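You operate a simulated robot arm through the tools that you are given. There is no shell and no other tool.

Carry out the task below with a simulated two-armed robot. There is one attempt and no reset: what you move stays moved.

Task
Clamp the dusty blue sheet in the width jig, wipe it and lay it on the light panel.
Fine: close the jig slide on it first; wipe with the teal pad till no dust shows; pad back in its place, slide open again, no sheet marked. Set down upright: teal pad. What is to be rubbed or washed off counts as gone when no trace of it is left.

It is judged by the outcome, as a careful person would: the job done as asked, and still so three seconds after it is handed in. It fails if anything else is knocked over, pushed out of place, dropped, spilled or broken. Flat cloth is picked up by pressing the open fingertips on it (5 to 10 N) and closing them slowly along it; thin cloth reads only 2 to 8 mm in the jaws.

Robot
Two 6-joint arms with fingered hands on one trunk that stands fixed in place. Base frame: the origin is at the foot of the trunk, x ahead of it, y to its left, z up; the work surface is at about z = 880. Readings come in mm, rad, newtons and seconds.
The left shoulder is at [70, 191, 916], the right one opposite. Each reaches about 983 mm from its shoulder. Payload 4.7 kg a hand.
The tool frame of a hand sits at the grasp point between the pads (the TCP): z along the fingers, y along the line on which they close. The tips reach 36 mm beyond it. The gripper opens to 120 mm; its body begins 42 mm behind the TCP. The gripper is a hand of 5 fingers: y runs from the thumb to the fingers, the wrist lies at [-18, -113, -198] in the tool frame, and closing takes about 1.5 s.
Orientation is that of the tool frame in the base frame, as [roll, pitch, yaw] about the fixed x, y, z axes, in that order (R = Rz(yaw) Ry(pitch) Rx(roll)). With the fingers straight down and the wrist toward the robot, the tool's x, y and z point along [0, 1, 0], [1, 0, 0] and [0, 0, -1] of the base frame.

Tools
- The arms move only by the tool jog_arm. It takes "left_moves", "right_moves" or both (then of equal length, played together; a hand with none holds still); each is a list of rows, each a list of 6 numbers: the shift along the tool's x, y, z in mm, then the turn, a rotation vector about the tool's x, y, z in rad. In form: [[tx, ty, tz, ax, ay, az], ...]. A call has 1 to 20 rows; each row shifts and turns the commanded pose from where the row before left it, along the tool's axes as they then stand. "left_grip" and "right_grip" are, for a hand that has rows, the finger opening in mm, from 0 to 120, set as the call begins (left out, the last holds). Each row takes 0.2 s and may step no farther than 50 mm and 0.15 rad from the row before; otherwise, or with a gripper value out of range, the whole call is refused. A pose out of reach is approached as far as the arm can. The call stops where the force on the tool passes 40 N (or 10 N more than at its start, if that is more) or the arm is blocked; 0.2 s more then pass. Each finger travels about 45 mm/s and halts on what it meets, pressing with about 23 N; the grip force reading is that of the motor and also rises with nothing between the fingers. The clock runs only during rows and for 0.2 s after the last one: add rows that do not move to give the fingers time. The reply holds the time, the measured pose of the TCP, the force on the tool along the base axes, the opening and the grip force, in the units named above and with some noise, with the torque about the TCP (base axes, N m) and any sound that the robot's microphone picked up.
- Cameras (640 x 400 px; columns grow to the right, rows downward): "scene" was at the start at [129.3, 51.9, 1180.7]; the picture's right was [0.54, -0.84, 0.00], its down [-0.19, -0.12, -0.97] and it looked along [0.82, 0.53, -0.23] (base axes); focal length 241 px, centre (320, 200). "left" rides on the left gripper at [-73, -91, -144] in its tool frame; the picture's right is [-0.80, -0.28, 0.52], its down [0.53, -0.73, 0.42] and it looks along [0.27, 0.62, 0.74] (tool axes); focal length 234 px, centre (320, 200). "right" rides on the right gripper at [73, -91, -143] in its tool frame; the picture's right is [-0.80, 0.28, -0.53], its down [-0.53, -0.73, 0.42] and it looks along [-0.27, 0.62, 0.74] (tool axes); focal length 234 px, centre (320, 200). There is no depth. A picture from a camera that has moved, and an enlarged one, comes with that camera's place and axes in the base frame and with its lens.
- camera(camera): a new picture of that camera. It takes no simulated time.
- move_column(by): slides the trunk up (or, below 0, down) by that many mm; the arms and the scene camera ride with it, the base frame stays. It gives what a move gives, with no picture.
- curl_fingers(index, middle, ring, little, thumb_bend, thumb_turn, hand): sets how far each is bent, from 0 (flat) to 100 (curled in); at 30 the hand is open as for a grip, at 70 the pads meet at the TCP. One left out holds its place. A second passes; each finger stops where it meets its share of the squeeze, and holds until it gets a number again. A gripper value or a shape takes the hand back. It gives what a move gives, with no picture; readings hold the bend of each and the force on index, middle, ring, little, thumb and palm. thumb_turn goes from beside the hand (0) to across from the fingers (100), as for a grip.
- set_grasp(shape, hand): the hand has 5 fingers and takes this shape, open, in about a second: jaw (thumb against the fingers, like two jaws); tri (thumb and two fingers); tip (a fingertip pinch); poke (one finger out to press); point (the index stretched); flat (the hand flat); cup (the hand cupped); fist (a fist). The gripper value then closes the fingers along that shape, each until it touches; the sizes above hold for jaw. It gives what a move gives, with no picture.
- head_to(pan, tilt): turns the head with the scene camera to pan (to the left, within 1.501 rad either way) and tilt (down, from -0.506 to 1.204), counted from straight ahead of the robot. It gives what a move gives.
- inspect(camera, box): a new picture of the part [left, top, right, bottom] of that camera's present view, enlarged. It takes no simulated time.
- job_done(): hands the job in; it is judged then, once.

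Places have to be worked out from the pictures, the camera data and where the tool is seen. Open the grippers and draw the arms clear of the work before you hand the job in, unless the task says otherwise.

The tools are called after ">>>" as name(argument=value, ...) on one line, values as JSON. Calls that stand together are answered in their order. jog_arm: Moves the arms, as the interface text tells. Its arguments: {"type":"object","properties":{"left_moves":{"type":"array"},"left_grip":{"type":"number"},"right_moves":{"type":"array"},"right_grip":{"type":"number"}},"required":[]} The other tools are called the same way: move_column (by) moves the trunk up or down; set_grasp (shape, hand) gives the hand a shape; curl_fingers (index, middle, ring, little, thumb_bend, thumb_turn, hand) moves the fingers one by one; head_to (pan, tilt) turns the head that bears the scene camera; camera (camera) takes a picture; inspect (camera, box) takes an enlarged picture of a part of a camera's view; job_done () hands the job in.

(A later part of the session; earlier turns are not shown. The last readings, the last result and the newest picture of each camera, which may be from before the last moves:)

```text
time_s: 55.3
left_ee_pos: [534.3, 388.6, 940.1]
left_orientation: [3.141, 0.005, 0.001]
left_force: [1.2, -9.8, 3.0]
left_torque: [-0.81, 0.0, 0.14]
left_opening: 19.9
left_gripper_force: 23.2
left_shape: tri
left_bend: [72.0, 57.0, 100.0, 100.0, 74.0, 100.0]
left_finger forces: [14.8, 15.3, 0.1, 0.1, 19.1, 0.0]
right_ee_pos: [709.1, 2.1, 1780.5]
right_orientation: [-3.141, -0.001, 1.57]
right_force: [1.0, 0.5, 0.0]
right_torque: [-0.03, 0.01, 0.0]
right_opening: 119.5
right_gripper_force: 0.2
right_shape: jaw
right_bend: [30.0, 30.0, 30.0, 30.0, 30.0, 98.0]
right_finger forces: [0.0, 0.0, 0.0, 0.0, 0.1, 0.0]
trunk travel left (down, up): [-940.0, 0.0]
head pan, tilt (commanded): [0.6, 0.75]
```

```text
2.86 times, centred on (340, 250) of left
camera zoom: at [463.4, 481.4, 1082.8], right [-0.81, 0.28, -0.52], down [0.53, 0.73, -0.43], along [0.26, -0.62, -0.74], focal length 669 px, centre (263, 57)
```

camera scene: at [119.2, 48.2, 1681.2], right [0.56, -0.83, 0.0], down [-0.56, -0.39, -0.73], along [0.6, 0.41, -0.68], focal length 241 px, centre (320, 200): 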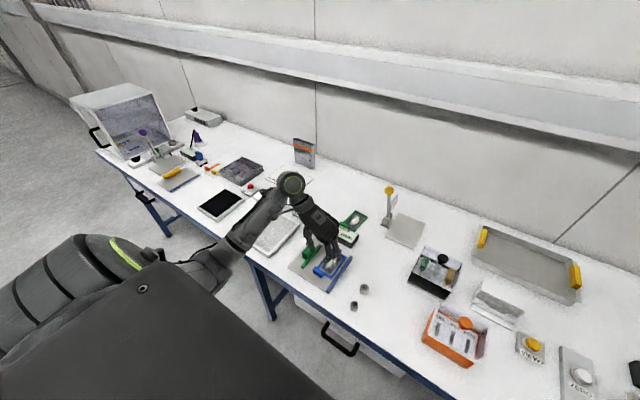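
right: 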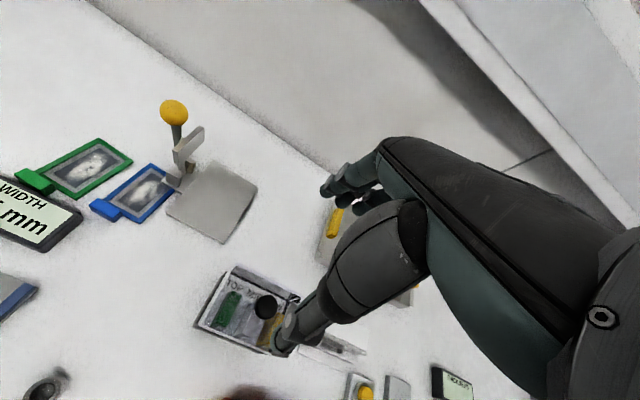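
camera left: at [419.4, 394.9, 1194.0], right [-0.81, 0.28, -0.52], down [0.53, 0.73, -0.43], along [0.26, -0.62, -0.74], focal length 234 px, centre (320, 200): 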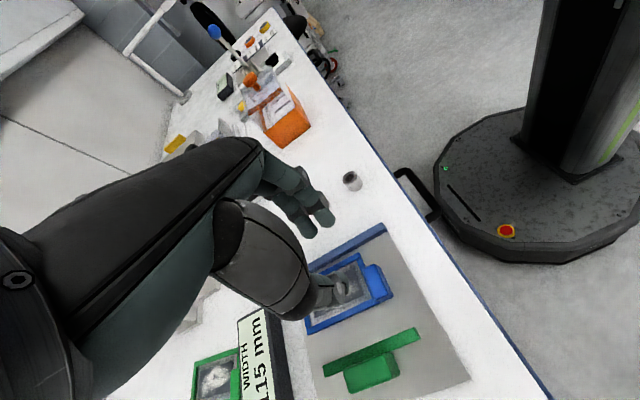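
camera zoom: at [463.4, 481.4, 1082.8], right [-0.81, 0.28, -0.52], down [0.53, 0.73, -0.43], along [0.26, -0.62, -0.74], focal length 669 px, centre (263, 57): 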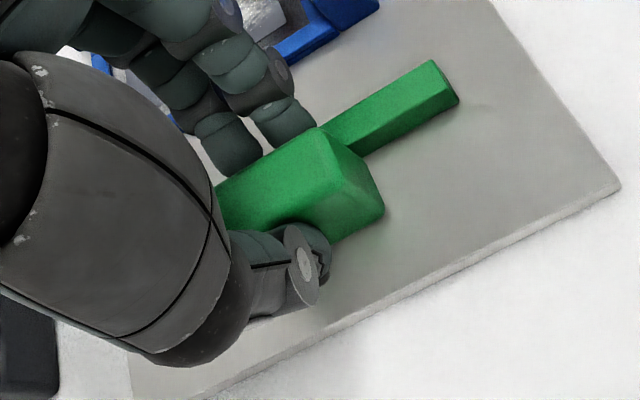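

The handle is gripped (slide resists about 10 N). I push the slide toward the rail, 30 mm first.

>>> jog_arm(left_moves=[[0, 4, 0, 0, 0, 0], [0, 5, 0, 0, 0, 0], [0, 5, 0, 0, 0, 0], [0, 5, 0, 0, 0, 0], [0, 5, 0, 0, 0, 0], [0, 6, 0, 0, 0, 0], [0, 0, 0, 0, 0, 0]])

>>> inspect(camera="scene", box=[270, 220, 370, 300])

```text
time_s: 56.9
left_ee_pos: [534.4, 357.8, 938.4]
left_orientation: [3.139, 0.005, 0.0]
left_force: [1.8, -0.8, 11.6]
left_torque: [-0.4, -0.04, 0.14]
left_opening: 20.1
left_gripper_force: 22.7
left_shape: tri
left_bend: [72.0, 57.0, 100.0, 100.0, 74.0, 100.0]
left_finger forces: [12.2, 13.9, 0.1, 0.1, 24.9, 0.0]
right_ee_pos: [707.8, 2.8, 1780.0]
right_orientation: [-3.14, 0.0, 1.571]
right_force: [0.0, 0.8, 0.7]
right_torque: [0.01, -0.03, 0.03]
right_opening: 119.7
right_gripper_force: 0.1
right_shape: jaw
right_bend: [30.0, 30.0, 30.0, 30.0, 30.0, 98.0]
right_finger forces: [0.1, 0.0, 0.0, 0.0, 0.0, 0.0]
trunk travel left (down, up): [-940.0, 0.0]
head pan, tilt (commanded): [0.6, 0.75]
```

```text
5.00 times, centred on (320, 260) of scene
camera zoom: at [118.6, 47.3, 1681.4], right [0.56, -0.83, 0.0], down [-0.56, -0.39, -0.73], along [0.6, 0.41, -0.68], focal length 1204 px, centre (320, -100)
```

zoom: 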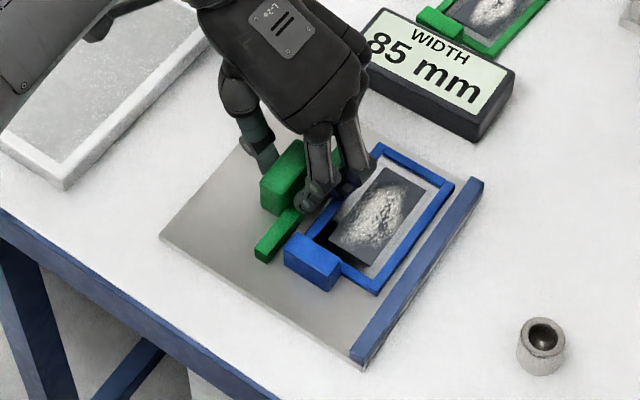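

Display reads 85 mm; moving well. I ease up 1.5 mm to relieve the vertical force and continue closing.

>>> jog_arm(left_moves=[[0, 0, -1.5, 0, 0, 0], [0, 4, 0, 0, 0, 0], [0, 4, 0, 0, 0, 0], [0, 3, 0, 0, 0, 0], [0, 0, 0, 0, 0, 0]])

>>> inspect(camera="scene", box=[280, 220, 370, 290])

```text
time_s: 58.1
left_ee_pos: [534.0, 348.2, 938.7]
left_orientation: [3.141, 0.006, 0.003]
left_force: [1.5, 0.5, -6.7]
left_torque: [-0.08, -0.11, 0.13]
left_opening: 20.1
left_gripper_force: 23.4
left_shape: tri
left_bend: [72.0, 57.0, 100.0, 100.0, 74.0, 100.0]
left_finger forces: [11.4, 11.7, 0.0, 0.0, 23.4, 0.1]
right_ee_pos: [708.8, 6.0, 1780.0]
right_orientation: [-3.14, 0.0, 1.571]
right_force: [-0.6, 0.1, 0.9]
right_torque: [0.0, -0.02, -0.03]
right_opening: 119.5
right_gripper_force: 0.0
right_shape: jaw
right_bend: [30.0, 30.0, 30.0, 30.0, 30.0, 98.0]
right_finger forces: [0.1, 0.1, 0.0, 0.1, 0.0, 0.0]
trunk travel left (down, up): [-940.0, 0.0]
head pan, tilt (commanded): [0.6, 0.75]
```

```text
5.71 times, centred on (325, 255) of scene
camera zoom: at [120.5, 48.9, 1681.0], right [0.56, -0.83, 0.0], down [-0.56, -0.39, -0.73], along [0.6, 0.41, -0.68], focal length 1376 px, centre (291, -114)
```

zoom: 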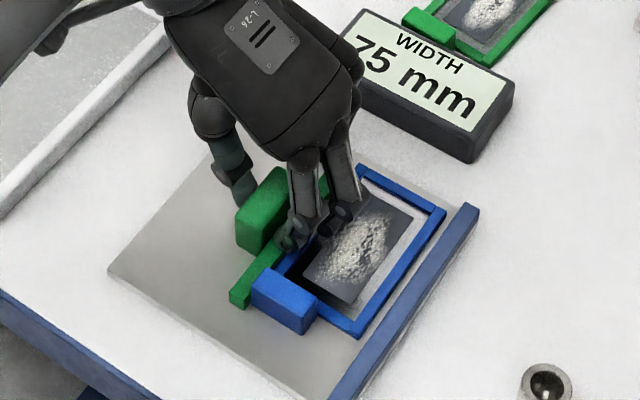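

75 mm now, the bar is about to touch the sheet. I continue in 2 mm steps.

>>> jog_arm(left_moves=[[0, 2, 0.4, 0, 0, 0], [0, 2, 0, 0, 0, 0], [0, 0, 0, 0, 0, 0]])

>>> inspect(camera="scene", box=[280, 220, 370, 290])

```text
time_s: 58.9
left_ee_pos: [534.5, 345.0, 938.3]
left_orientation: [3.139, 0.006, -0.001]
left_force: [-0.5, 0.7, -7.7]
left_torque: [-0.1, -0.14, 0.14]
left_opening: 20.0
left_gripper_force: 22.8
left_shape: tri
left_bend: [72.0, 57.0, 100.0, 100.0, 74.0, 100.0]
left_finger forces: [11.6, 11.1, 0.1, 0.0, 23.2, 0.0]
right_ee_pos: [708.9, 6.9, 1779.9]
right_orientation: [3.141, 0.0, 1.571]
right_force: [-0.3, -0.8, 0.2]
right_torque: [0.0, -0.02, 0.0]
right_opening: 119.6
right_gripper_force: 0.0
right_shape: jaw
right_bend: [30.0, 30.0, 30.0, 30.0, 30.0, 98.0]
right_finger forces: [0.1, 0.0, 0.1, 0.0, 0.1, 0.0]
trunk travel left (down, up): [-940.0, 0.0]
head pan, tilt (commanded): [0.6, 0.75]
```

```text
5.71 times, centred on (325, 255) of scene
camera zoom: at [120.2, 48.9, 1681.1], right [0.56, -0.83, 0.0], down [-0.56, -0.39, -0.73], along [0.6, 0.41, -0.68], focal length 1376 px, centre (291, -114)
```

zoom: 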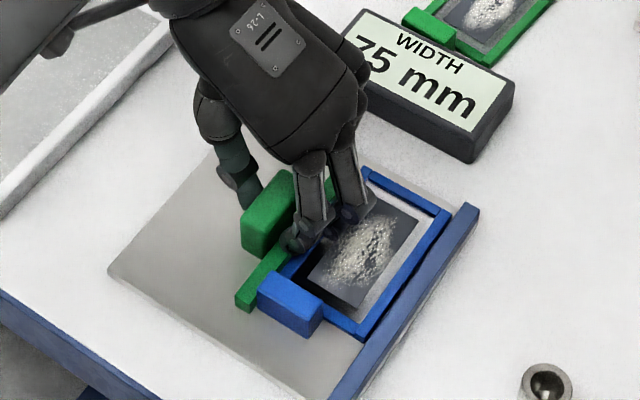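

The sheet is now being moved toward the rail. I continue a few mm.

>>> jog_arm(left_moves=[[0, 2, 0, 0, 0, 0], [0, 2, 0, 0, 0, 0], [0, 0, 0, 0, 0, 0]])

>>> inspect(camera="scene", box=[280, 220, 370, 290])

```text
time_s: 59.7
left_ee_pos: [534.9, 342.5, 939.2]
left_orientation: [3.138, 0.005, 0.0]
left_force: [-0.1, 4.0, -7.0]
left_torque: [-0.01, 0.02, 0.03]
left_opening: 19.6
left_gripper_force: 22.9
left_shape: tri
left_bend: [73.0, 58.0, 100.0, 100.0, 74.0, 100.0]
left_finger forces: [9.3, 10.8, 0.0, 0.0, 23.9, 0.1]
right_ee_pos: [707.6, 5.8, 1780.0]
right_orientation: [-3.141, 0.001, 1.572]
right_force: [0.5, -0.1, -0.2]
right_torque: [0.0, -0.02, -0.02]
right_opening: 119.5
right_gripper_force: 0.1
right_shape: jaw
right_bend: [30.0, 30.0, 30.0, 30.0, 30.0, 98.0]
right_finger forces: [0.0, 0.0, 0.0, 0.1, 0.0, 0.0]
trunk travel left (down, up): [-940.0, 0.0]
head pan, tilt (commanded): [0.6, 0.75]
```

```text
5.71 times, centred on (325, 255) of scene
camera zoom: at [120.2, 49.5, 1681.1], right [0.57, -0.82, 0.0], down [-0.56, -0.39, -0.73], along [0.6, 0.41, -0.68], focal length 1376 px, centre (291, -114)
```

zoom: 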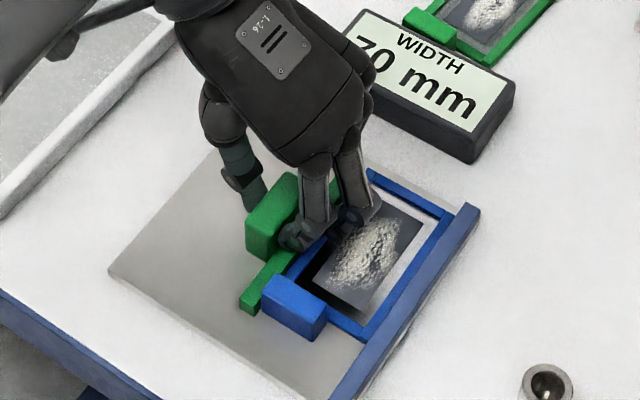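

70 mm and the slide starts resisting; the sheet is at the rail. One more small push to seat it snugly.

>>> jog_arm(left_moves=[[0, 1.5, 0, 0, 0, 0], [0, 0, 0, 0, 0, 0]])

>>> inspect(camera="scene", box=[280, 220, 370, 290])

>>> inspect(camera="left", box=[260, 100, 480, 300])

```text
time_s: 60.3
left_ee_pos: [534.4, 340.6, 939.0]
left_orientation: [3.14, 0.005, -0.001]
left_force: [-0.4, 7.8, -4.2]
left_torque: [0.18, 0.02, 0.04]
left_opening: 19.4
left_gripper_force: 22.9
left_shape: tri
left_bend: [73.0, 58.0, 100.0, 100.0, 73.0, 100.0]
left_finger forces: [7.6, 10.0, 0.0, 0.0, 25.9, 0.0]
right_ee_pos: [708.2, 7.8, 1779.7]
right_orientation: [-3.141, 0.003, 1.57]
right_force: [0.2, -0.1, -0.9]
right_torque: [0.03, 0.0, -0.03]
right_opening: 119.5
right_gripper_force: 0.1
right_shape: jaw
right_bend: [30.0, 30.0, 30.0, 30.0, 30.0, 98.0]
right_finger forces: [0.1, 0.0, 0.1, 0.0, 0.1, 0.0]
trunk travel left (down, up): [-940.0, 0.0]
head pan, tilt (commanded): [0.6, 0.75]
```

```text
5.71 times, centred on (325, 255) of scene
camera zoom: at [120.0, 50.1, 1681.1], right [0.57, -0.82, 0.0], down [-0.56, -0.39, -0.73], along [0.6, 0.41, -0.68], focal length 1376 px, centre (291, -114)
```

zoom: 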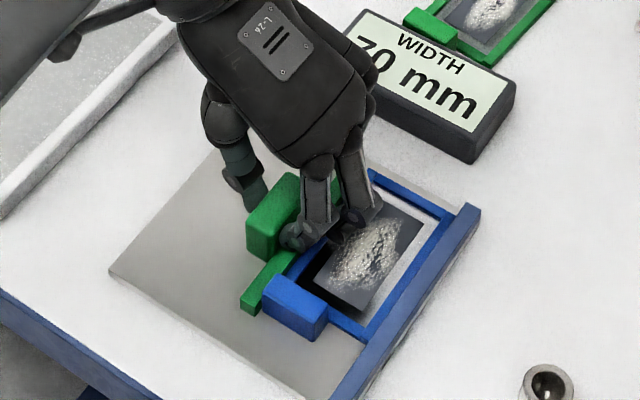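

```text
2.00 times, centred on (370, 200) of left
camera zoom: at [463.5, 433.3, 1083.1], right [-0.81, 0.28, -0.52], down [0.53, 0.73, -0.43], along [0.26, -0.62, -0.74], focal length 468 px, centre (220, 200)
```

zoom: 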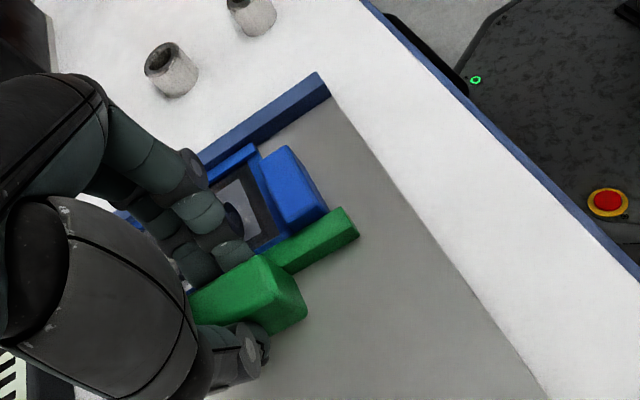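

The sheet is clamped between rail and slide (70 mm, ~8 N). I release the handle and rise.

>>> jog_arm(left_moves=[[0, 0, 0, 0, 0, 0], [0, 0, 0, 0, 0, 0], [0, 0, 0, 0, 0, 0], [0, 0, 0, 0, 0, 0], [0, 0, -5, 0, 0, 0], [0, 0, -15, 0, 0, 0], [0, 0, -30, 0, 0, 0], [0, 0, -40, 0, 0, 0], [0, 0, -40, 0, 0, 0], [0, 0, 0, 0, 0, 0]], left_grip=40)

>>> inspect(camera="scene", box=[280, 220, 370, 290])

>>> camera(camera="left")

```text
time_s: 62.5
left_ee_pos: [534.6, 337.4, 1069.1]
left_orientation: [3.139, 0.007, -0.001]
left_force: [0.2, 0.4, 0.5]
left_torque: [-0.03, 0.0, -0.03]
left_opening: 39.6
left_gripper_force: 0.1
left_shape: tri
left_bend: [74.0, 52.0, 99.0, 99.0, 74.0, 100.0]
left_finger forces: [0.0, 0.1, 0.1, 0.0, 0.0, 0.0]
right_ee_pos: [708.2, 4.5, 1779.9]
right_orientation: [-3.141, 0.0, 1.571]
right_force: [-0.4, 0.6, 0.3]
right_torque: [-0.05, 0.01, -0.02]
right_opening: 119.7
right_gripper_force: 0.0
right_shape: jaw
right_bend: [30.0, 30.0, 30.0, 30.0, 30.0, 98.0]
right_finger forces: [0.0, 0.0, 0.0, 0.0, 0.0, 0.1]
trunk travel left (down, up): [-940.0, 0.0]
head pan, tilt (commanded): [0.6, 0.75]
```

```text
5.71 times, centred on (325, 255) of scene
camera zoom: at [119.5, 48.4, 1681.2], right [0.56, -0.83, 0.0], down [-0.56, -0.39, -0.73], along [0.6, 0.41, -0.68], focal length 1376 px, centre (291, -114)
```

zoom: 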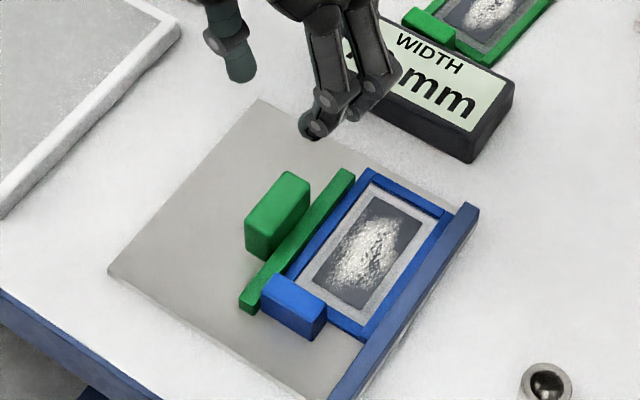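

```text
taken
camera left: at [463.7, 431.5, 1212.6], right [-0.81, 0.28, -0.52], down [0.53, 0.73, -0.43], along [0.26, -0.62, -0.74], focal length 234 px, centre (320, 200)
```

left: 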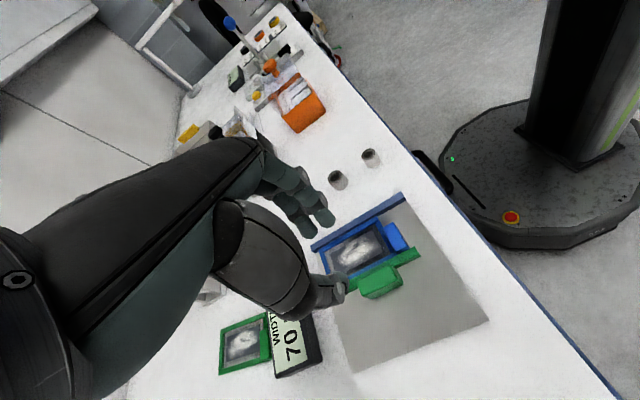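

Clamped snugly at 70 mm. Now for the pad: I turn the hand back a quarter turn at height and move left toward the teal pad.

>>> jog_arm(left_moves=[[0, 0, 0, 0, 0, -0.13], [0, 0, 0, 0, 0, -0.13], [0, 0, 0, 0, 0, -0.13], [0, 0, 0, 0, 0, -0.13], [0, 0, 0, 0, 0, -0.13], [0, 0, 0, 0, 0, -0.13], [0, 0, 0, 0, 0, -0.13], [0, 0, 0, 0, 0, -0.13], [0, 0, 0, 0, 0, -0.13], [0, 0, 0, 0, 0, -0.13], [0, 0, 0, 0, 0, -0.13], [0, 0, 0, 0, 0, -0.13], [0, 0, 0, 0, 0, 0]])

>>> jog_arm(left_moves=[[30, 14, 0, 0, 0, 0], [30, 14, 0, 0, 0, 0], [30, 14, 0, 0, 0, 0], [30, 14, 0, 0, 0, 0], [30, 14, 0, 0, 0, 0], [30, 14, 0, 0, 0, 0], [30, 14, 0, 0, 0, 0], [0, 0, 0, 0, 0, 0]], left_grip=60)

>>> camera(camera="left")

>>> camera(camera="scene")

```text
time_s: 65.3
left_ee_pos: [535.1, 339.4, 1068.9]
left_orientation: [-3.137, 0.0, 1.562]
left_force: [-0.2, -0.4, -1.2]
left_torque: [-0.02, 0.0, 0.02]
left_opening: 40.0
left_gripper_force: 0.2
left_shape: tri
left_bend: [74.0, 52.0, 99.0, 99.0, 74.0, 100.0]
left_finger forces: [0.1, 0.0, 0.0, 0.0, 0.0, 0.0]
right_ee_pos: [708.5, 4.8, 1779.3]
right_orientation: [-3.14, 0.0, 1.571]
right_force: [-0.3, 0.1, 0.6]
right_torque: [-0.02, 0.01, -0.03]
right_opening: 119.9
right_gripper_force: 0.1
right_shape: jaw
right_bend: [30.0, 30.0, 30.0, 30.0, 30.0, 98.0]
right_finger forces: [0.0, 0.1, 0.0, 0.1, 0.0, 0.1]
trunk travel left (down, up): [-940.0, 0.0]
head pan, tilt (commanded): [0.6, 0.75]
```

```text
time_s: 67.1
left_ee_pos: [635.9, 548.5, 1068.5]
left_orientation: [-3.137, 0.001, 1.558]
left_force: [0.3, 0.2, 0.2]
left_torque: [-0.02, 0.01, -0.02]
left_opening: 59.5
left_gripper_force: 0.1
left_shape: tri
left_bend: [74.0, 45.0, 99.0, 99.0, 71.0, 100.0]
left_finger forces: [0.0, 0.0, 0.0, 0.0, 0.1, 0.0]
right_ee_pos: [708.1, 4.6, 1779.1]
right_orientation: [-3.14, -0.002, 1.571]
right_force: [0.8, 0.0, 0.2]
right_torque: [-0.02, 0.01, -0.03]
right_opening: 119.7
right_gripper_force: 0.1
right_shape: jaw
right_bend: [30.0, 30.0, 30.0, 30.0, 30.0, 98.0]
right_finger forces: [0.0, 0.0, 0.0, 0.0, 0.1, 0.1]
trunk travel left (down, up): [-940.0, 0.0]
head pan, tilt (commanded): [0.6, 0.75]
```

```text
taken
camera left: at [545.6, 477.7, 1213.2], right [-0.29, -0.8, -0.52], down [-0.73, 0.54, -0.42], along [0.62, 0.26, -0.74], focal length 234 px, centre (320, 200)
```

left: 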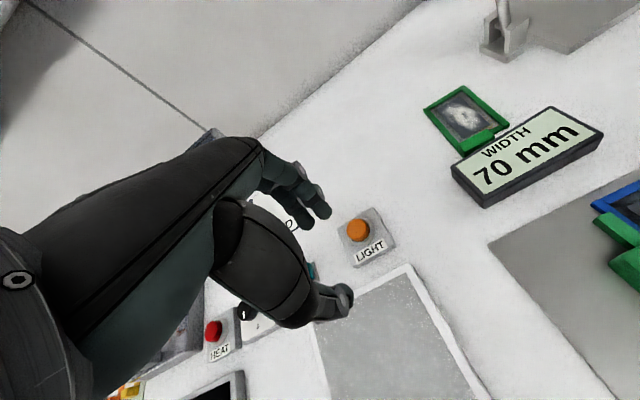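

```text
taken
camera scene: at [119.3, 48.2, 1681.2], right [0.56, -0.83, 0.0], down [-0.56, -0.39, -0.73], along [0.6, 0.41, -0.68], focal length 241 px, centre (320, 200)
```

scene: 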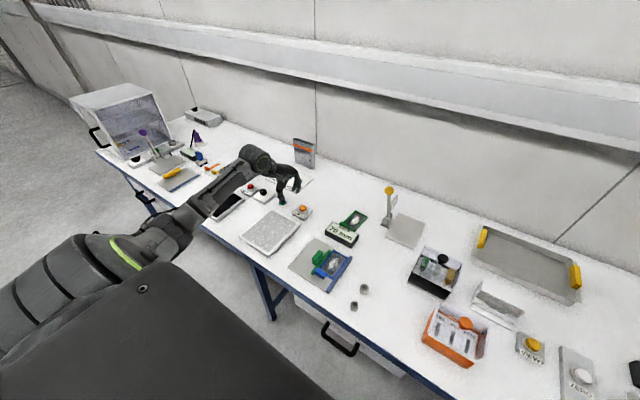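

Reach is fine. I zoom with the scene camera at the pad from this higher viewpoint to fix its position.

>>> inspect(camera="scene", box=[260, 180, 320, 220])

>>> inspect(camera="scene", box=[285, 235, 355, 285])

```text
10.00 times, centred on (290, 200) of scene
camera zoom: at [119.3, 48.2, 1681.2], right [0.56, -0.83, 0.0], down [-0.56, -0.39, -0.73], along [0.6, 0.41, -0.68], focal length 2408 px, centre (620, 200)
```

zoom: 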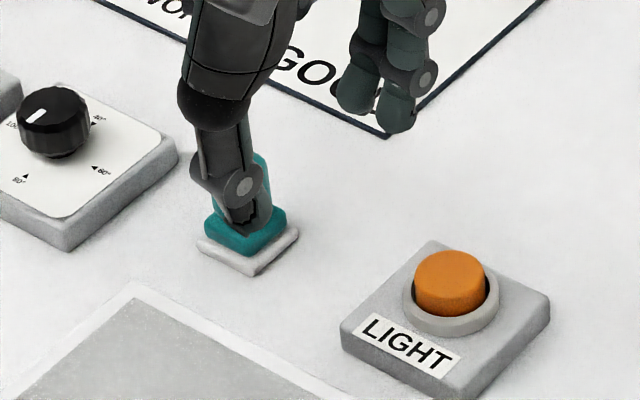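

```text
8.00 times, centred on (320, 260) of scene
camera zoom: at [119.3, 48.2, 1681.2], right [0.56, -0.83, 0.0], down [-0.56, -0.39, -0.73], along [0.6, 0.41, -0.68], focal length 1926 px, centre (320, -280)
```

zoom: 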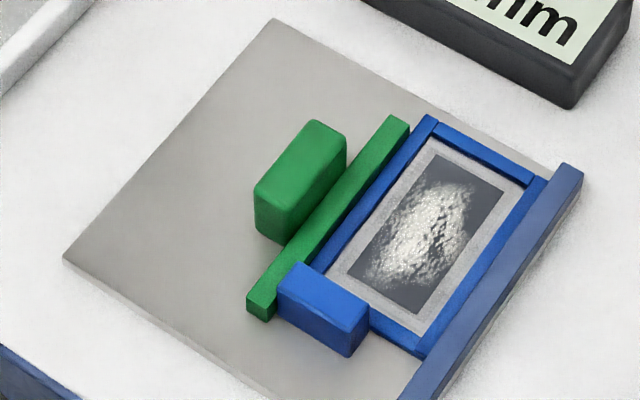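

I shift left past the pad so the hand camera sees it beside the fingers.

>>> jog_arm(left_moves=[[30, -3, 0, 0, 0, 0], [30, -3, 0, 0, 0, 0], [30, -3, 0, 0, 0, 0], [30, -3, 0, 0, 0, 0], [30, -3, 0, 0, 0, 0], [0, 0, 0, 0, 0, 0]])

>>> camera(camera="left")

>>> inspect(camera="left", box=[310, 150, 470, 290])

```text
time_s: 68.5
left_ee_pos: [621.1, 698.4, 1068.0]
left_orientation: [-3.137, -0.001, 1.56]
left_force: [0.5, -0.4, 0.5]
left_torque: [-0.03, -0.03, 0.0]
left_opening: 59.5
left_gripper_force: 0.0
left_shape: tri
left_bend: [74.0, 45.0, 99.0, 99.0, 71.0, 100.0]
left_finger forces: [0.1, 0.1, 0.1, 0.1, 0.0, 0.1]
right_ee_pos: [709.6, 5.0, 1777.4]
right_orientation: [-3.141, -0.001, 1.571]
right_force: [-0.2, -0.6, 0.0]
right_torque: [-0.01, -0.01, 0.0]
right_opening: 119.7
right_gripper_force: 0.1
right_shape: jaw
right_bend: [30.0, 30.0, 30.0, 30.0, 30.0, 98.0]
right_finger forces: [0.1, 0.0, 0.0, 0.0, 0.1, 0.1]
trunk travel left (down, up): [-940.0, 0.0]
head pan, tilt (commanded): [0.6, 0.75]
```

```text
taken
camera left: at [531.4, 627.4, 1212.7], right [-0.29, -0.8, -0.52], down [-0.73, 0.54, -0.42], along [0.62, 0.26, -0.74], focal length 234 px, centre (320, 200)
```

left: 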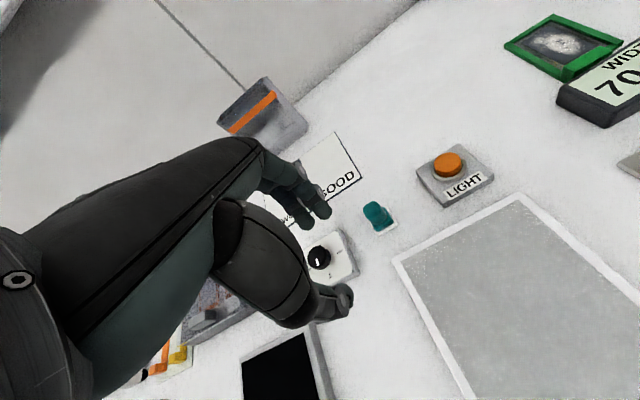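

```text
2.86 times, centred on (390, 220) of left
camera zoom: at [531.4, 627.4, 1212.7], right [-0.29, -0.8, -0.52], down [-0.73, 0.54, -0.42], along [0.62, 0.26, -0.74], focal length 669 px, centre (120, 143)
```

zoom: 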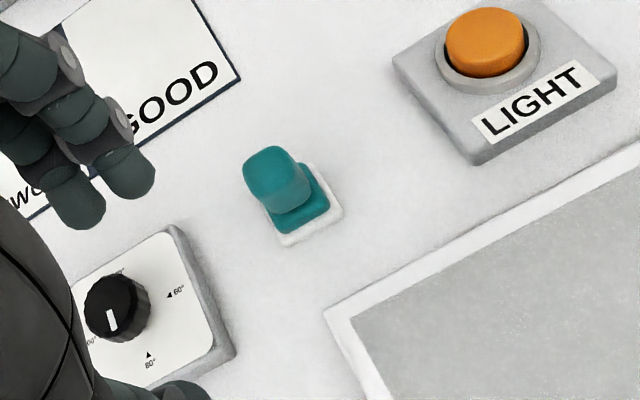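

The pad's grip is at about (703, 662), top z≈931, roughly 22 mm square and aligned with the table. I move above it and descend partway.

>>> jog_arm(left_moves=[[-13.5, 27.5, 0, 0, 0, 0], [-13.5, 27.5, 0, 0, 0, 0], [-13.5, 27.5, 0, 0, 0, 0], [0, 0, 30, 0, 0, 0], [0, 0, 30, 0, 0, 0], [0, 0, 20, 0, 0, 0], [0, 0, 0, 0, 0, 0]], left_grip=52)

>>> camera(camera="left")

>>> inspect(camera="left", box=[260, 180, 420, 320])

>>> inspect(camera="scene", box=[250, 170, 330, 230])

```text
time_s: 70.1
left_ee_pos: [702.8, 657.5, 987.7]
left_orientation: [-3.136, 0.0, 1.561]
left_force: [-1.0, -0.7, 0.2]
left_torque: [0.01, 0.01, 0.02]
left_opening: 52.3
left_gripper_force: 0.1
left_shape: tri
left_bend: [74.0, 48.0, 99.0, 99.0, 72.0, 100.0]
left_finger forces: [0.0, 0.1, 0.1, 0.1, 0.1, 0.1]
right_ee_pos: [707.5, 5.3, 1780.5]
right_orientation: [3.141, 0.0, 1.572]
right_force: [-0.6, -0.8, 0.2]
right_torque: [-0.01, -0.01, 0.0]
right_opening: 119.4
right_gripper_force: 0.0
right_shape: jaw
right_bend: [30.0, 30.0, 30.0, 30.0, 30.0, 98.0]
right_finger forces: [0.0, 0.0, 0.0, 0.0, 0.1, 0.0]
trunk travel left (down, up): [-940.0, 0.0]
head pan, tilt (commanded): [0.6, 0.75]
```

```text
taken
camera left: at [612.4, 587.3, 1131.6], right [-0.29, -0.8, -0.52], down [-0.73, 0.54, -0.42], along [0.62, 0.26, -0.74], focal length 234 px, centre (320, 200)
```

left: 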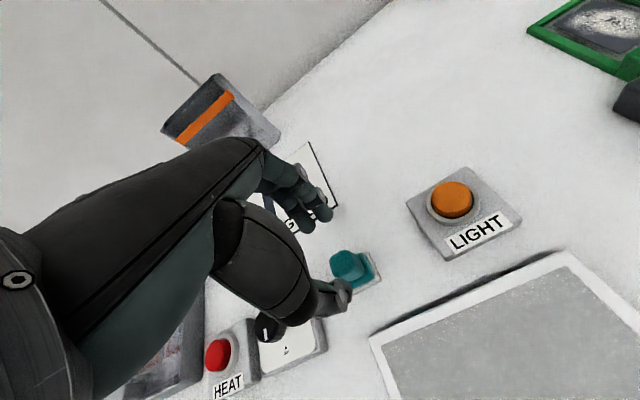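

```text
2.86 times, centred on (340, 250) of left
camera zoom: at [612.4, 587.3, 1131.6], right [-0.29, -0.8, -0.52], down [-0.73, 0.54, -0.42], along [0.62, 0.26, -0.74], focal length 669 px, centre (263, 57)
```

zoom: 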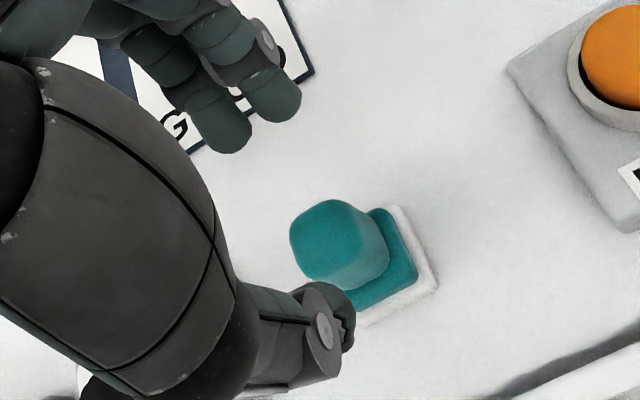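

```text
6.67 times, centred on (290, 200) of scene
camera zoom: at [118.9, 48.1, 1681.3], right [0.56, -0.83, 0.0], down [-0.56, -0.39, -0.73], along [0.6, 0.41, -0.68], focal length 1605 px, centre (520, 200)
```

zoom: 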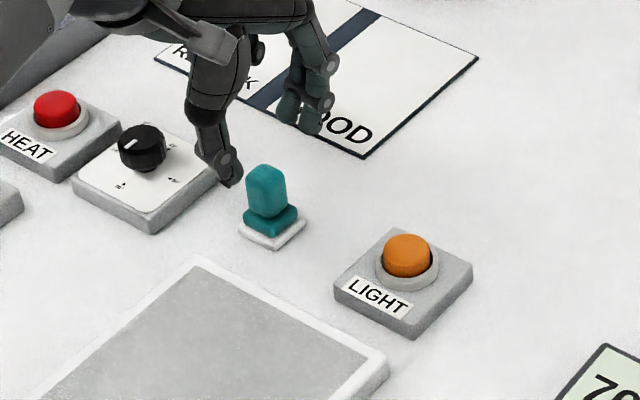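

Alignment is within 2 mm. I descend further to z≈953, then 939.

>>> jog_arm(left_moves=[[0, -1.5, 12, 0, 0, 0], [0, 0, 12, 0, 0, 0], [0, 0, 11, 0, 0, 0], [0, 0, 0, 0, 0, 0]])

>>> inspect(camera="left", box=[260, 180, 420, 320])

>>> inspect(camera="scene", box=[250, 170, 330, 230])

```text
time_s: 71.1
left_ee_pos: [700.2, 657.2, 952.7]
left_orientation: [-3.136, 0.003, 1.56]
left_force: [-1.1, 0.2, -0.3]
left_torque: [-0.01, -0.04, -0.02]
left_opening: 52.5
left_gripper_force: 0.2
left_shape: tri
left_bend: [74.0, 48.0, 99.0, 99.0, 72.0, 100.0]
left_finger forces: [0.0, 0.0, 0.1, 0.1, 0.0, 0.0]
right_ee_pos: [708.8, 5.3, 1779.6]
right_orientation: [3.142, -0.002, 1.57]
right_force: [-0.2, 0.1, 0.9]
right_torque: [-0.02, 0.01, -0.02]
right_opening: 119.4
right_gripper_force: 0.1
right_shape: jaw
right_bend: [30.0, 30.0, 30.0, 30.0, 30.0, 98.0]
right_finger forces: [0.0, 0.0, 0.1, 0.0, 0.1, 0.1]
trunk travel left (down, up): [-940.0, 0.0]
head pan, tilt (commanded): [0.6, 0.75]
```

```text
2.86 times, centred on (340, 250) of left
camera zoom: at [610.5, 586.9, 1097.2], right [-0.29, -0.8, -0.52], down [-0.73, 0.54, -0.42], along [0.62, 0.26, -0.74], focal length 669 px, centre (263, 57)
```

zoom: 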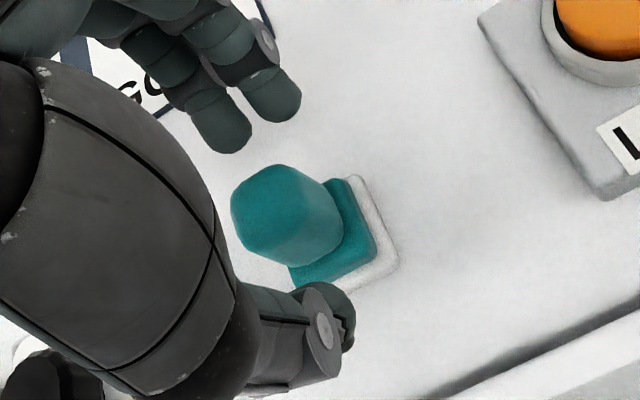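

```text
6.67 times, centred on (290, 200) of scene
camera zoom: at [119.5, 48.2, 1681.2], right [0.56, -0.83, 0.0], down [-0.56, -0.39, -0.73], along [0.6, 0.41, -0.68], focal length 1605 px, centre (520, 200)
```

zoom: 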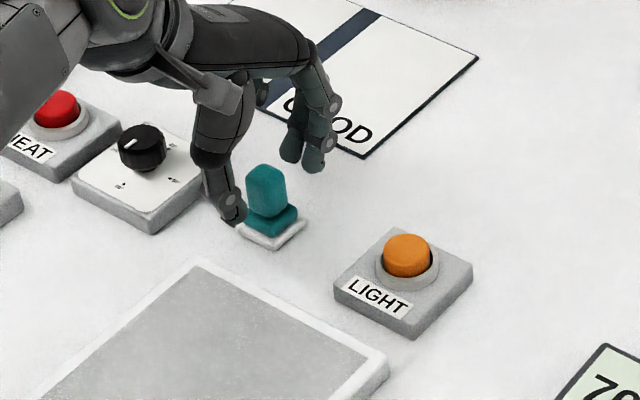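

Clear on both sides. I descend to z≈936 and close on the pad's grip.

>>> jog_arm(left_moves=[[0, 1, 6, 0, 0, 0], [0, 0, 6, 0, 0, 0], [0, 0, 4, 0, 0, 0], [0, 0, 0, 0, 0, 0]])

>>> jog_arm(left_moves=[[0, 0, 0, 0, 0, 0], [0, 0, 0, 0, 0, 0], [0, 0, 0, 0, 0, 0], [0, 0, 0, 0, 0, 0], [0, 0, 0, 0, 0, 0], [0, 0, 0, 0, 0, 0]], left_grip=10)

>>> inspect(camera="left", box=[260, 180, 420, 320])

>>> inspect(camera="scene", box=[250, 170, 330, 230])

```text
time_s: 72.1
left_ee_pos: [702.5, 656.4, 936.9]
left_orientation: [-3.136, 0.001, 1.561]
left_force: [-0.6, -0.3, -1.0]
left_torque: [0.01, -0.01, -0.01]
left_opening: 52.2
left_gripper_force: 0.1
left_shape: tri
left_bend: [74.0, 48.0, 99.0, 99.0, 72.0, 100.0]
left_finger forces: [0.0, 0.1, 0.0, 0.0, 0.1, 0.0]
right_ee_pos: [707.9, 4.7, 1779.1]
right_orientation: [3.141, 0.0, 1.57]
right_force: [0.2, 1.0, 0.1]
right_torque: [0.0, -0.01, -0.01]
right_opening: 119.5
right_gripper_force: 0.1
right_shape: jaw
right_bend: [30.0, 30.0, 30.0, 30.0, 30.0, 98.0]
right_finger forces: [0.0, 0.1, 0.0, 0.1, 0.0, 0.0]
trunk travel left (down, up): [-940.0, 0.0]
head pan, tilt (commanded): [0.6, 0.75]
```

```text
time_s: 73.5
left_ee_pos: [701.6, 656.5, 936.3]
left_orientation: [-3.137, 0.002, 1.562]
left_force: [-0.6, -0.1, -0.5]
left_torque: [-0.03, -0.01, 0.0]
left_opening: 19.1
left_gripper_force: 23.5
left_shape: tri
left_bend: [73.0, 62.0, 100.0, 100.0, 74.0, 100.0]
left_finger forces: [10.3, 10.0, 0.0, 0.0, 20.4, 0.0]
right_ee_pos: [707.5, 5.2, 1779.2]
right_orientation: [3.141, 0.0, 1.57]
right_force: [-0.5, 0.3, 0.5]
right_torque: [0.0, -0.03, -0.01]
right_opening: 119.6
right_gripper_force: 0.1
right_shape: jaw
right_bend: [30.0, 30.0, 30.0, 30.0, 30.0, 98.0]
right_finger forces: [0.1, 0.0, 0.1, 0.0, 0.0, 0.1]
trunk travel left (down, up): [-940.0, 0.0]
head pan, tilt (commanded): [0.6, 0.75]
```

```text
2.86 times, centred on (340, 250) of left
camera zoom: at [611.7, 586.6, 1081.2], right [-0.29, -0.8, -0.52], down [-0.73, 0.54, -0.42], along [0.62, 0.26, -0.74], focal length 669 px, centre (263, 57)
```

zoom: 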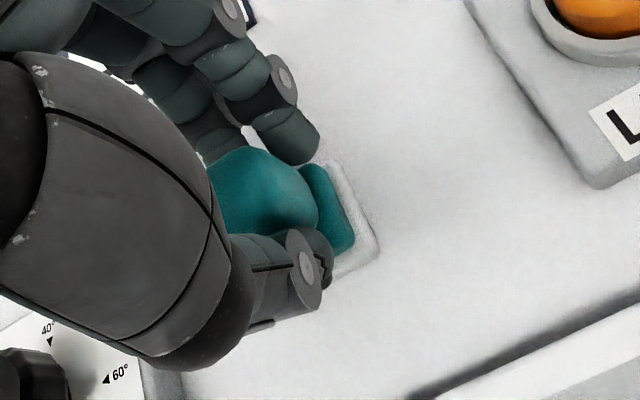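

```text
6.67 times, centred on (290, 200) of scene
camera zoom: at [119.6, 48.2, 1681.2], right [0.56, -0.83, 0.0], down [-0.56, -0.39, -0.73], along [0.6, 0.41, -0.68], focal length 1605 px, centre (520, 200)
```

zoom: 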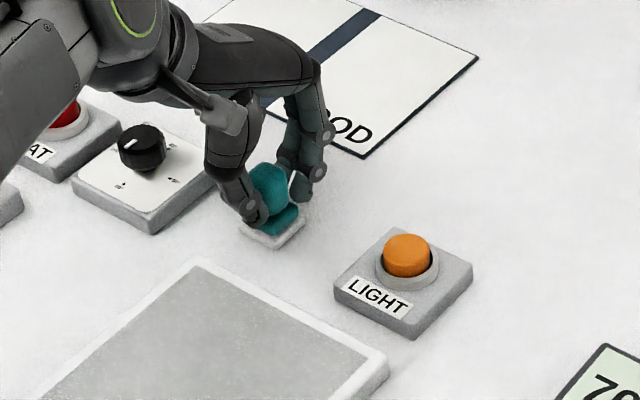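

Pad gripped (index/middle ~10 N, thumb 20 N); its home pose is TCP ≈ (702, 656.5, 936.5). I lift it straight up.

>>> jog_arm(left_moves=[[0, 0, -4, 0, 0, 0], [0, 0, -10, 0, 0, 0], [0, 0, -20, 0, 0, 0], [0, 0, -30, 0, 0, 0], [0, 0, 0, 0, 0, 0]])

>>> inspect(camera="left", box=[260, 180, 420, 320])

>>> inspect(camera="scene", box=[250, 160, 330, 220])

```text
time_s: 74.7
left_ee_pos: [702.7, 654.9, 1003.2]
left_orientation: [-3.136, 0.001, 1.561]
left_force: [-0.2, 0.7, 0.0]
left_torque: [0.0, -0.02, 0.02]
left_opening: 19.0
left_gripper_force: 22.8
left_shape: tri
left_bend: [73.0, 62.0, 100.0, 100.0, 74.0, 100.0]
left_finger forces: [10.2, 10.0, 0.0, 0.0, 20.4, 0.0]
right_ee_pos: [708.6, 4.3, 1780.3]
right_orientation: [3.14, 0.0, 1.57]
right_force: [1.2, 0.2, 0.1]
right_torque: [-0.01, 0.01, 0.0]
right_opening: 119.6
right_gripper_force: 0.0
right_shape: jaw
right_bend: [30.0, 30.0, 30.0, 30.0, 30.0, 98.0]
right_finger forces: [0.0, 0.0, 0.1, 0.1, 0.0, 0.0]
trunk travel left (down, up): [-940.0, 0.0]
head pan, tilt (commanded): [0.6, 0.75]
```

```text
2.86 times, centred on (340, 250) of left
camera zoom: at [612.8, 585.4, 1146.3], right [-0.29, -0.8, -0.52], down [-0.73, 0.54, -0.42], along [0.62, 0.26, -0.74], focal length 669 px, centre (263, 57)
```

zoom: 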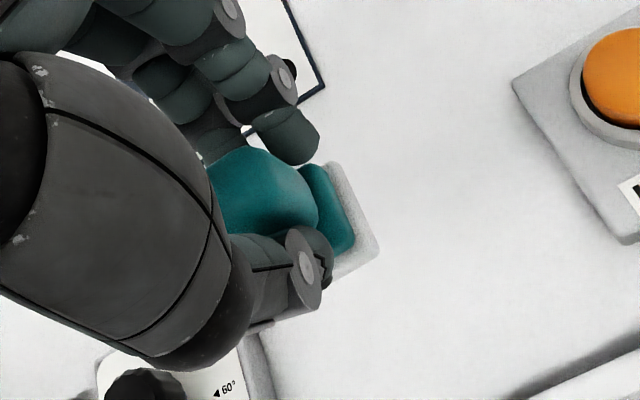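

```text
6.67 times, centred on (290, 190) of scene
camera zoom: at [119.8, 48.3, 1681.2], right [0.56, -0.83, 0.0], down [-0.56, -0.39, -0.73], along [0.6, 0.41, -0.68], focal length 1605 px, centre (520, 267)
```

zoom: 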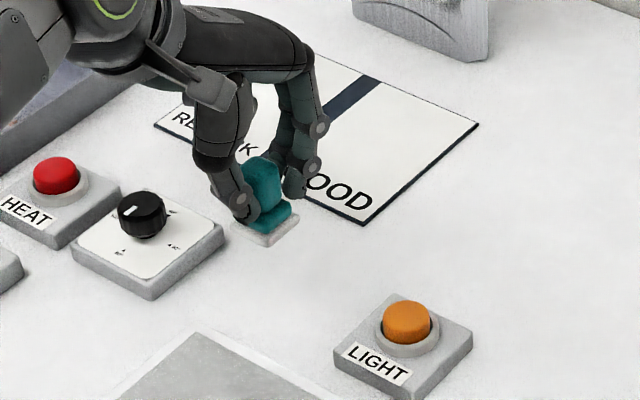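

The white layer is the pad's felt face, about 35 mm square, with its bottom about 56.5 mm below the TCP. I carry it over to above the clamped sheet.

>>> jog_arm(left_moves=[[-37.2, -15.1, 0, 0, 0, 0], [-37.2, -15.1, 0, 0, 0, 0], [-37.2, -15.1, 0, 0, 0, 0], [-37.2, -15.1, 0, 0, 0, 0], [-37.2, -15.1, 0, 0, 0, 0], [-37.2, -15.1, 0, 0, 0, 0], [-37.2, -15.1, 0, 0, 0, 0], [-37.2, -15.1, 0, 0, 0, 0], [-37.2, -15.1, 0, 0, 0, 0], [-36.8, -15.1, 0, 0, 0, 0], [0, 0, 0, 0, 0, 0]])

>>> inspect(camera="left", box=[240, 140, 480, 350])

>>> inspect(camera="scene", box=[280, 210, 370, 285])

```text
time_s: 77.1
left_ee_pos: [547.9, 286.5, 1002.6]
left_orientation: [-3.136, 0.0, 1.561]
left_force: [-0.5, 0.5, -0.2]
left_torque: [-0.02, 0.01, 0.01]
left_opening: 19.0
left_gripper_force: 22.0
left_shape: tri
left_bend: [73.0, 62.0, 100.0, 100.0, 74.0, 100.0]
left_finger forces: [10.1, 10.0, 0.0, 0.0, 20.4, 0.0]
right_ee_pos: [707.4, 5.7, 1779.1]
right_orientation: [-3.141, -0.001, 1.572]
right_force: [0.2, 1.4, -0.1]
right_torque: [-0.04, -0.01, 0.04]
right_opening: 119.3
right_gripper_force: 0.1
right_shape: jaw
right_bend: [30.0, 30.0, 30.0, 30.0, 30.0, 98.0]
right_finger forces: [0.0, 0.0, 0.1, 0.1, 0.0, 0.1]
trunk travel left (down, up): [-940.0, 0.0]
head pan, tilt (commanded): [0.6, 0.75]
```

```text
1.90 times, centred on (360, 245) of left
camera zoom: at [457.7, 215.7, 1147.2], right [-0.29, -0.8, -0.52], down [-0.73, 0.54, -0.42], along [0.62, 0.26, -0.74], focal length 446 px, centre (244, 114)
```

zoom: 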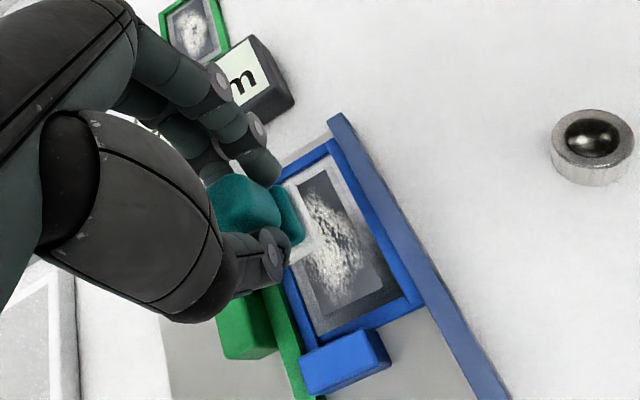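

```text
5.33 times, centred on (325, 248) of scene
camera zoom: at [119.6, 48.7, 1681.2], right [0.56, -0.83, 0.0], down [-0.56, -0.39, -0.73], along [0.6, 0.41, -0.68], focal length 1284 px, centre (293, -53)
```

zoom: 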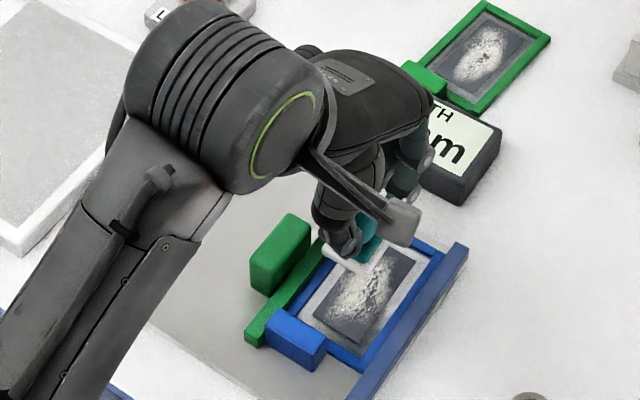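

Inner glass spans about x 509–605, y 262–315. I centre the pad over it and lower to about 10 mm above the glass.

>>> jog_arm(left_moves=[[-2.7, 9, 0, 0, 0, 0], [0, 0, 20, 0, 0, 0], [0, 0, 15, 0, 0, 0], [0, 0, 8, 0, 0, 0], [0, 0, 0, 0, 0, 0]])

>>> inspect(camera="left", box=[240, 140, 480, 350])

>>> inspect(camera="scene", box=[280, 210, 370, 285])

```text
time_s: 78.3
left_ee_pos: [554.9, 283.8, 958.7]
left_orientation: [-3.137, 0.001, 1.562]
left_force: [0.0, -0.4, 0.2]
left_torque: [-0.02, -0.01, 0.0]
left_opening: 18.6
left_gripper_force: 23.2
left_shape: tri
left_bend: [73.0, 62.0, 100.0, 100.0, 74.0, 100.0]
left_finger forces: [10.1, 10.0, 0.1, 0.1, 20.3, 0.0]
right_ee_pos: [708.1, 5.3, 1779.9]
right_orientation: [-3.141, 0.001, 1.571]
right_force: [-0.2, -0.4, 0.3]
right_torque: [0.01, 0.0, -0.04]
right_opening: 119.6
right_gripper_force: 0.0
right_shape: jaw
right_bend: [30.0, 30.0, 30.0, 30.0, 30.0, 98.0]
right_finger forces: [0.0, 0.0, 0.0, 0.1, 0.1, 0.1]
trunk travel left (down, up): [-940.0, 0.0]
head pan, tilt (commanded): [0.6, 0.75]
```

```text
1.90 times, centred on (360, 245) of left
camera zoom: at [465.8, 214.1, 1103.5], right [-0.29, -0.8, -0.52], down [-0.73, 0.54, -0.42], along [0.62, 0.26, -0.74], focal length 446 px, centre (244, 114)
```

zoom: 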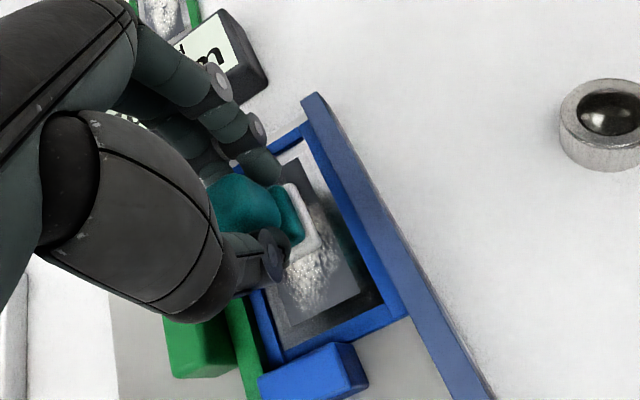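

```text
5.33 times, centred on (325, 248) of scene
camera zoom: at [119.6, 47.8, 1681.2], right [0.56, -0.83, 0.0], down [-0.56, -0.39, -0.73], along [0.6, 0.41, -0.68], focal length 1284 px, centre (293, -53)
```

zoom: 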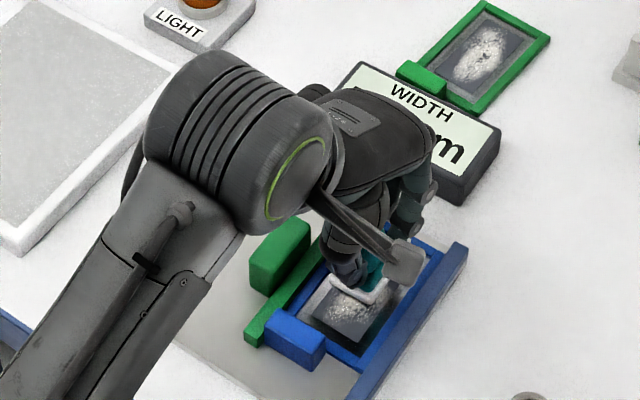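

Pad is centred over the glass. I lower it in small steps until light contact.

>>> jog_arm(left_moves=[[0, 0, 4, 0, 0, 0], [0, 0, 3, 0, 0, 0], [0, 0, 1, 0, 0, 0], [0, 0, 0, 0, 0, 0]])

>>> jog_arm(left_moves=[[0, 0, 1, 0, 0, 0], [0, 0, 0, 0, 0, 0]])

>>> jog_arm(left_moves=[[0, 0, 1, 0, 0, 0], [0, 0, 0, 0, 0, 0]])

```text
time_s: 79.3
left_ee_pos: [556.5, 284.2, 951.4]
left_orientation: [-3.136, 0.0, 1.559]
left_force: [-1.0, -0.6, -1.3]
left_torque: [-0.01, 0.02, -0.01]
left_opening: 18.9
left_gripper_force: 23.1
left_shape: tri
left_bend: [73.0, 62.0, 100.0, 100.0, 74.0, 100.0]
left_finger forces: [10.1, 10.0, 0.0, 0.0, 20.4, 0.0]
right_ee_pos: [708.3, 4.9, 1778.9]
right_orientation: [-3.141, 0.0, 1.57]
right_force: [0.2, 0.5, 0.6]
right_torque: [0.01, 0.01, 0.01]
right_opening: 119.7
right_gripper_force: 0.1
right_shape: jaw
right_bend: [30.0, 30.0, 30.0, 30.0, 30.0, 98.0]
right_finger forces: [0.0, 0.0, 0.0, 0.0, 0.0, 0.1]
trunk travel left (down, up): [-940.0, 0.0]
head pan, tilt (commanded): [0.6, 0.75]
```

```text
time_s: 79.9
left_ee_pos: [555.9, 283.1, 950.5]
left_orientation: [-3.137, 0.003, 1.56]
left_force: [-0.2, 0.6, 0.2]
left_torque: [-0.05, 0.01, 0.03]
left_opening: 18.9
left_gripper_force: 22.9
left_shape: tri
left_bend: [73.0, 62.0, 100.0, 100.0, 74.0, 100.0]
left_finger forces: [10.2, 10.0, 0.0, 0.0, 20.4, 0.0]
right_ee_pos: [708.3, 4.2, 1778.7]
right_orientation: [-3.142, 0.001, 1.57]
right_force: [0.6, 0.3, 1.0]
right_torque: [0.03, 0.0, 0.0]
right_opening: 119.7
right_gripper_force: 0.1
right_shape: jaw
right_bend: [30.0, 30.0, 30.0, 30.0, 30.0, 98.0]
right_finger forces: [0.1, 0.0, 0.1, 0.0, 0.0, 0.0]
trunk travel left (down, up): [-940.0, 0.0]
head pan, tilt (commanded): [0.6, 0.75]
```

```text
time_s: 80.5
left_ee_pos: [557.3, 282.8, 950.0]
left_orientation: [-3.137, 0.002, 1.559]
left_force: [0.3, 0.5, -0.4]
left_torque: [0.0, 0.03, -0.03]
left_opening: 18.8
left_gripper_force: 22.9
left_shape: tri
left_bend: [73.0, 62.0, 100.0, 100.0, 74.0, 100.0]
left_finger forces: [10.1, 10.0, 0.1, 0.1, 20.4, 0.1]
right_ee_pos: [708.2, 5.6, 1779.3]
right_orientation: [-3.141, 0.001, 1.572]
right_force: [-0.2, 0.1, 0.0]
right_torque: [-0.02, 0.02, 0.01]
right_opening: 119.5
right_gripper_force: 0.1
right_shape: jaw
right_bend: [30.0, 30.0, 30.0, 30.0, 30.0, 98.0]
right_finger forces: [0.0, 0.0, 0.0, 0.0, 0.0, 0.1]
trunk travel left (down, up): [-940.0, 0.0]
head pan, tilt (commanded): [0.6, 0.75]
```

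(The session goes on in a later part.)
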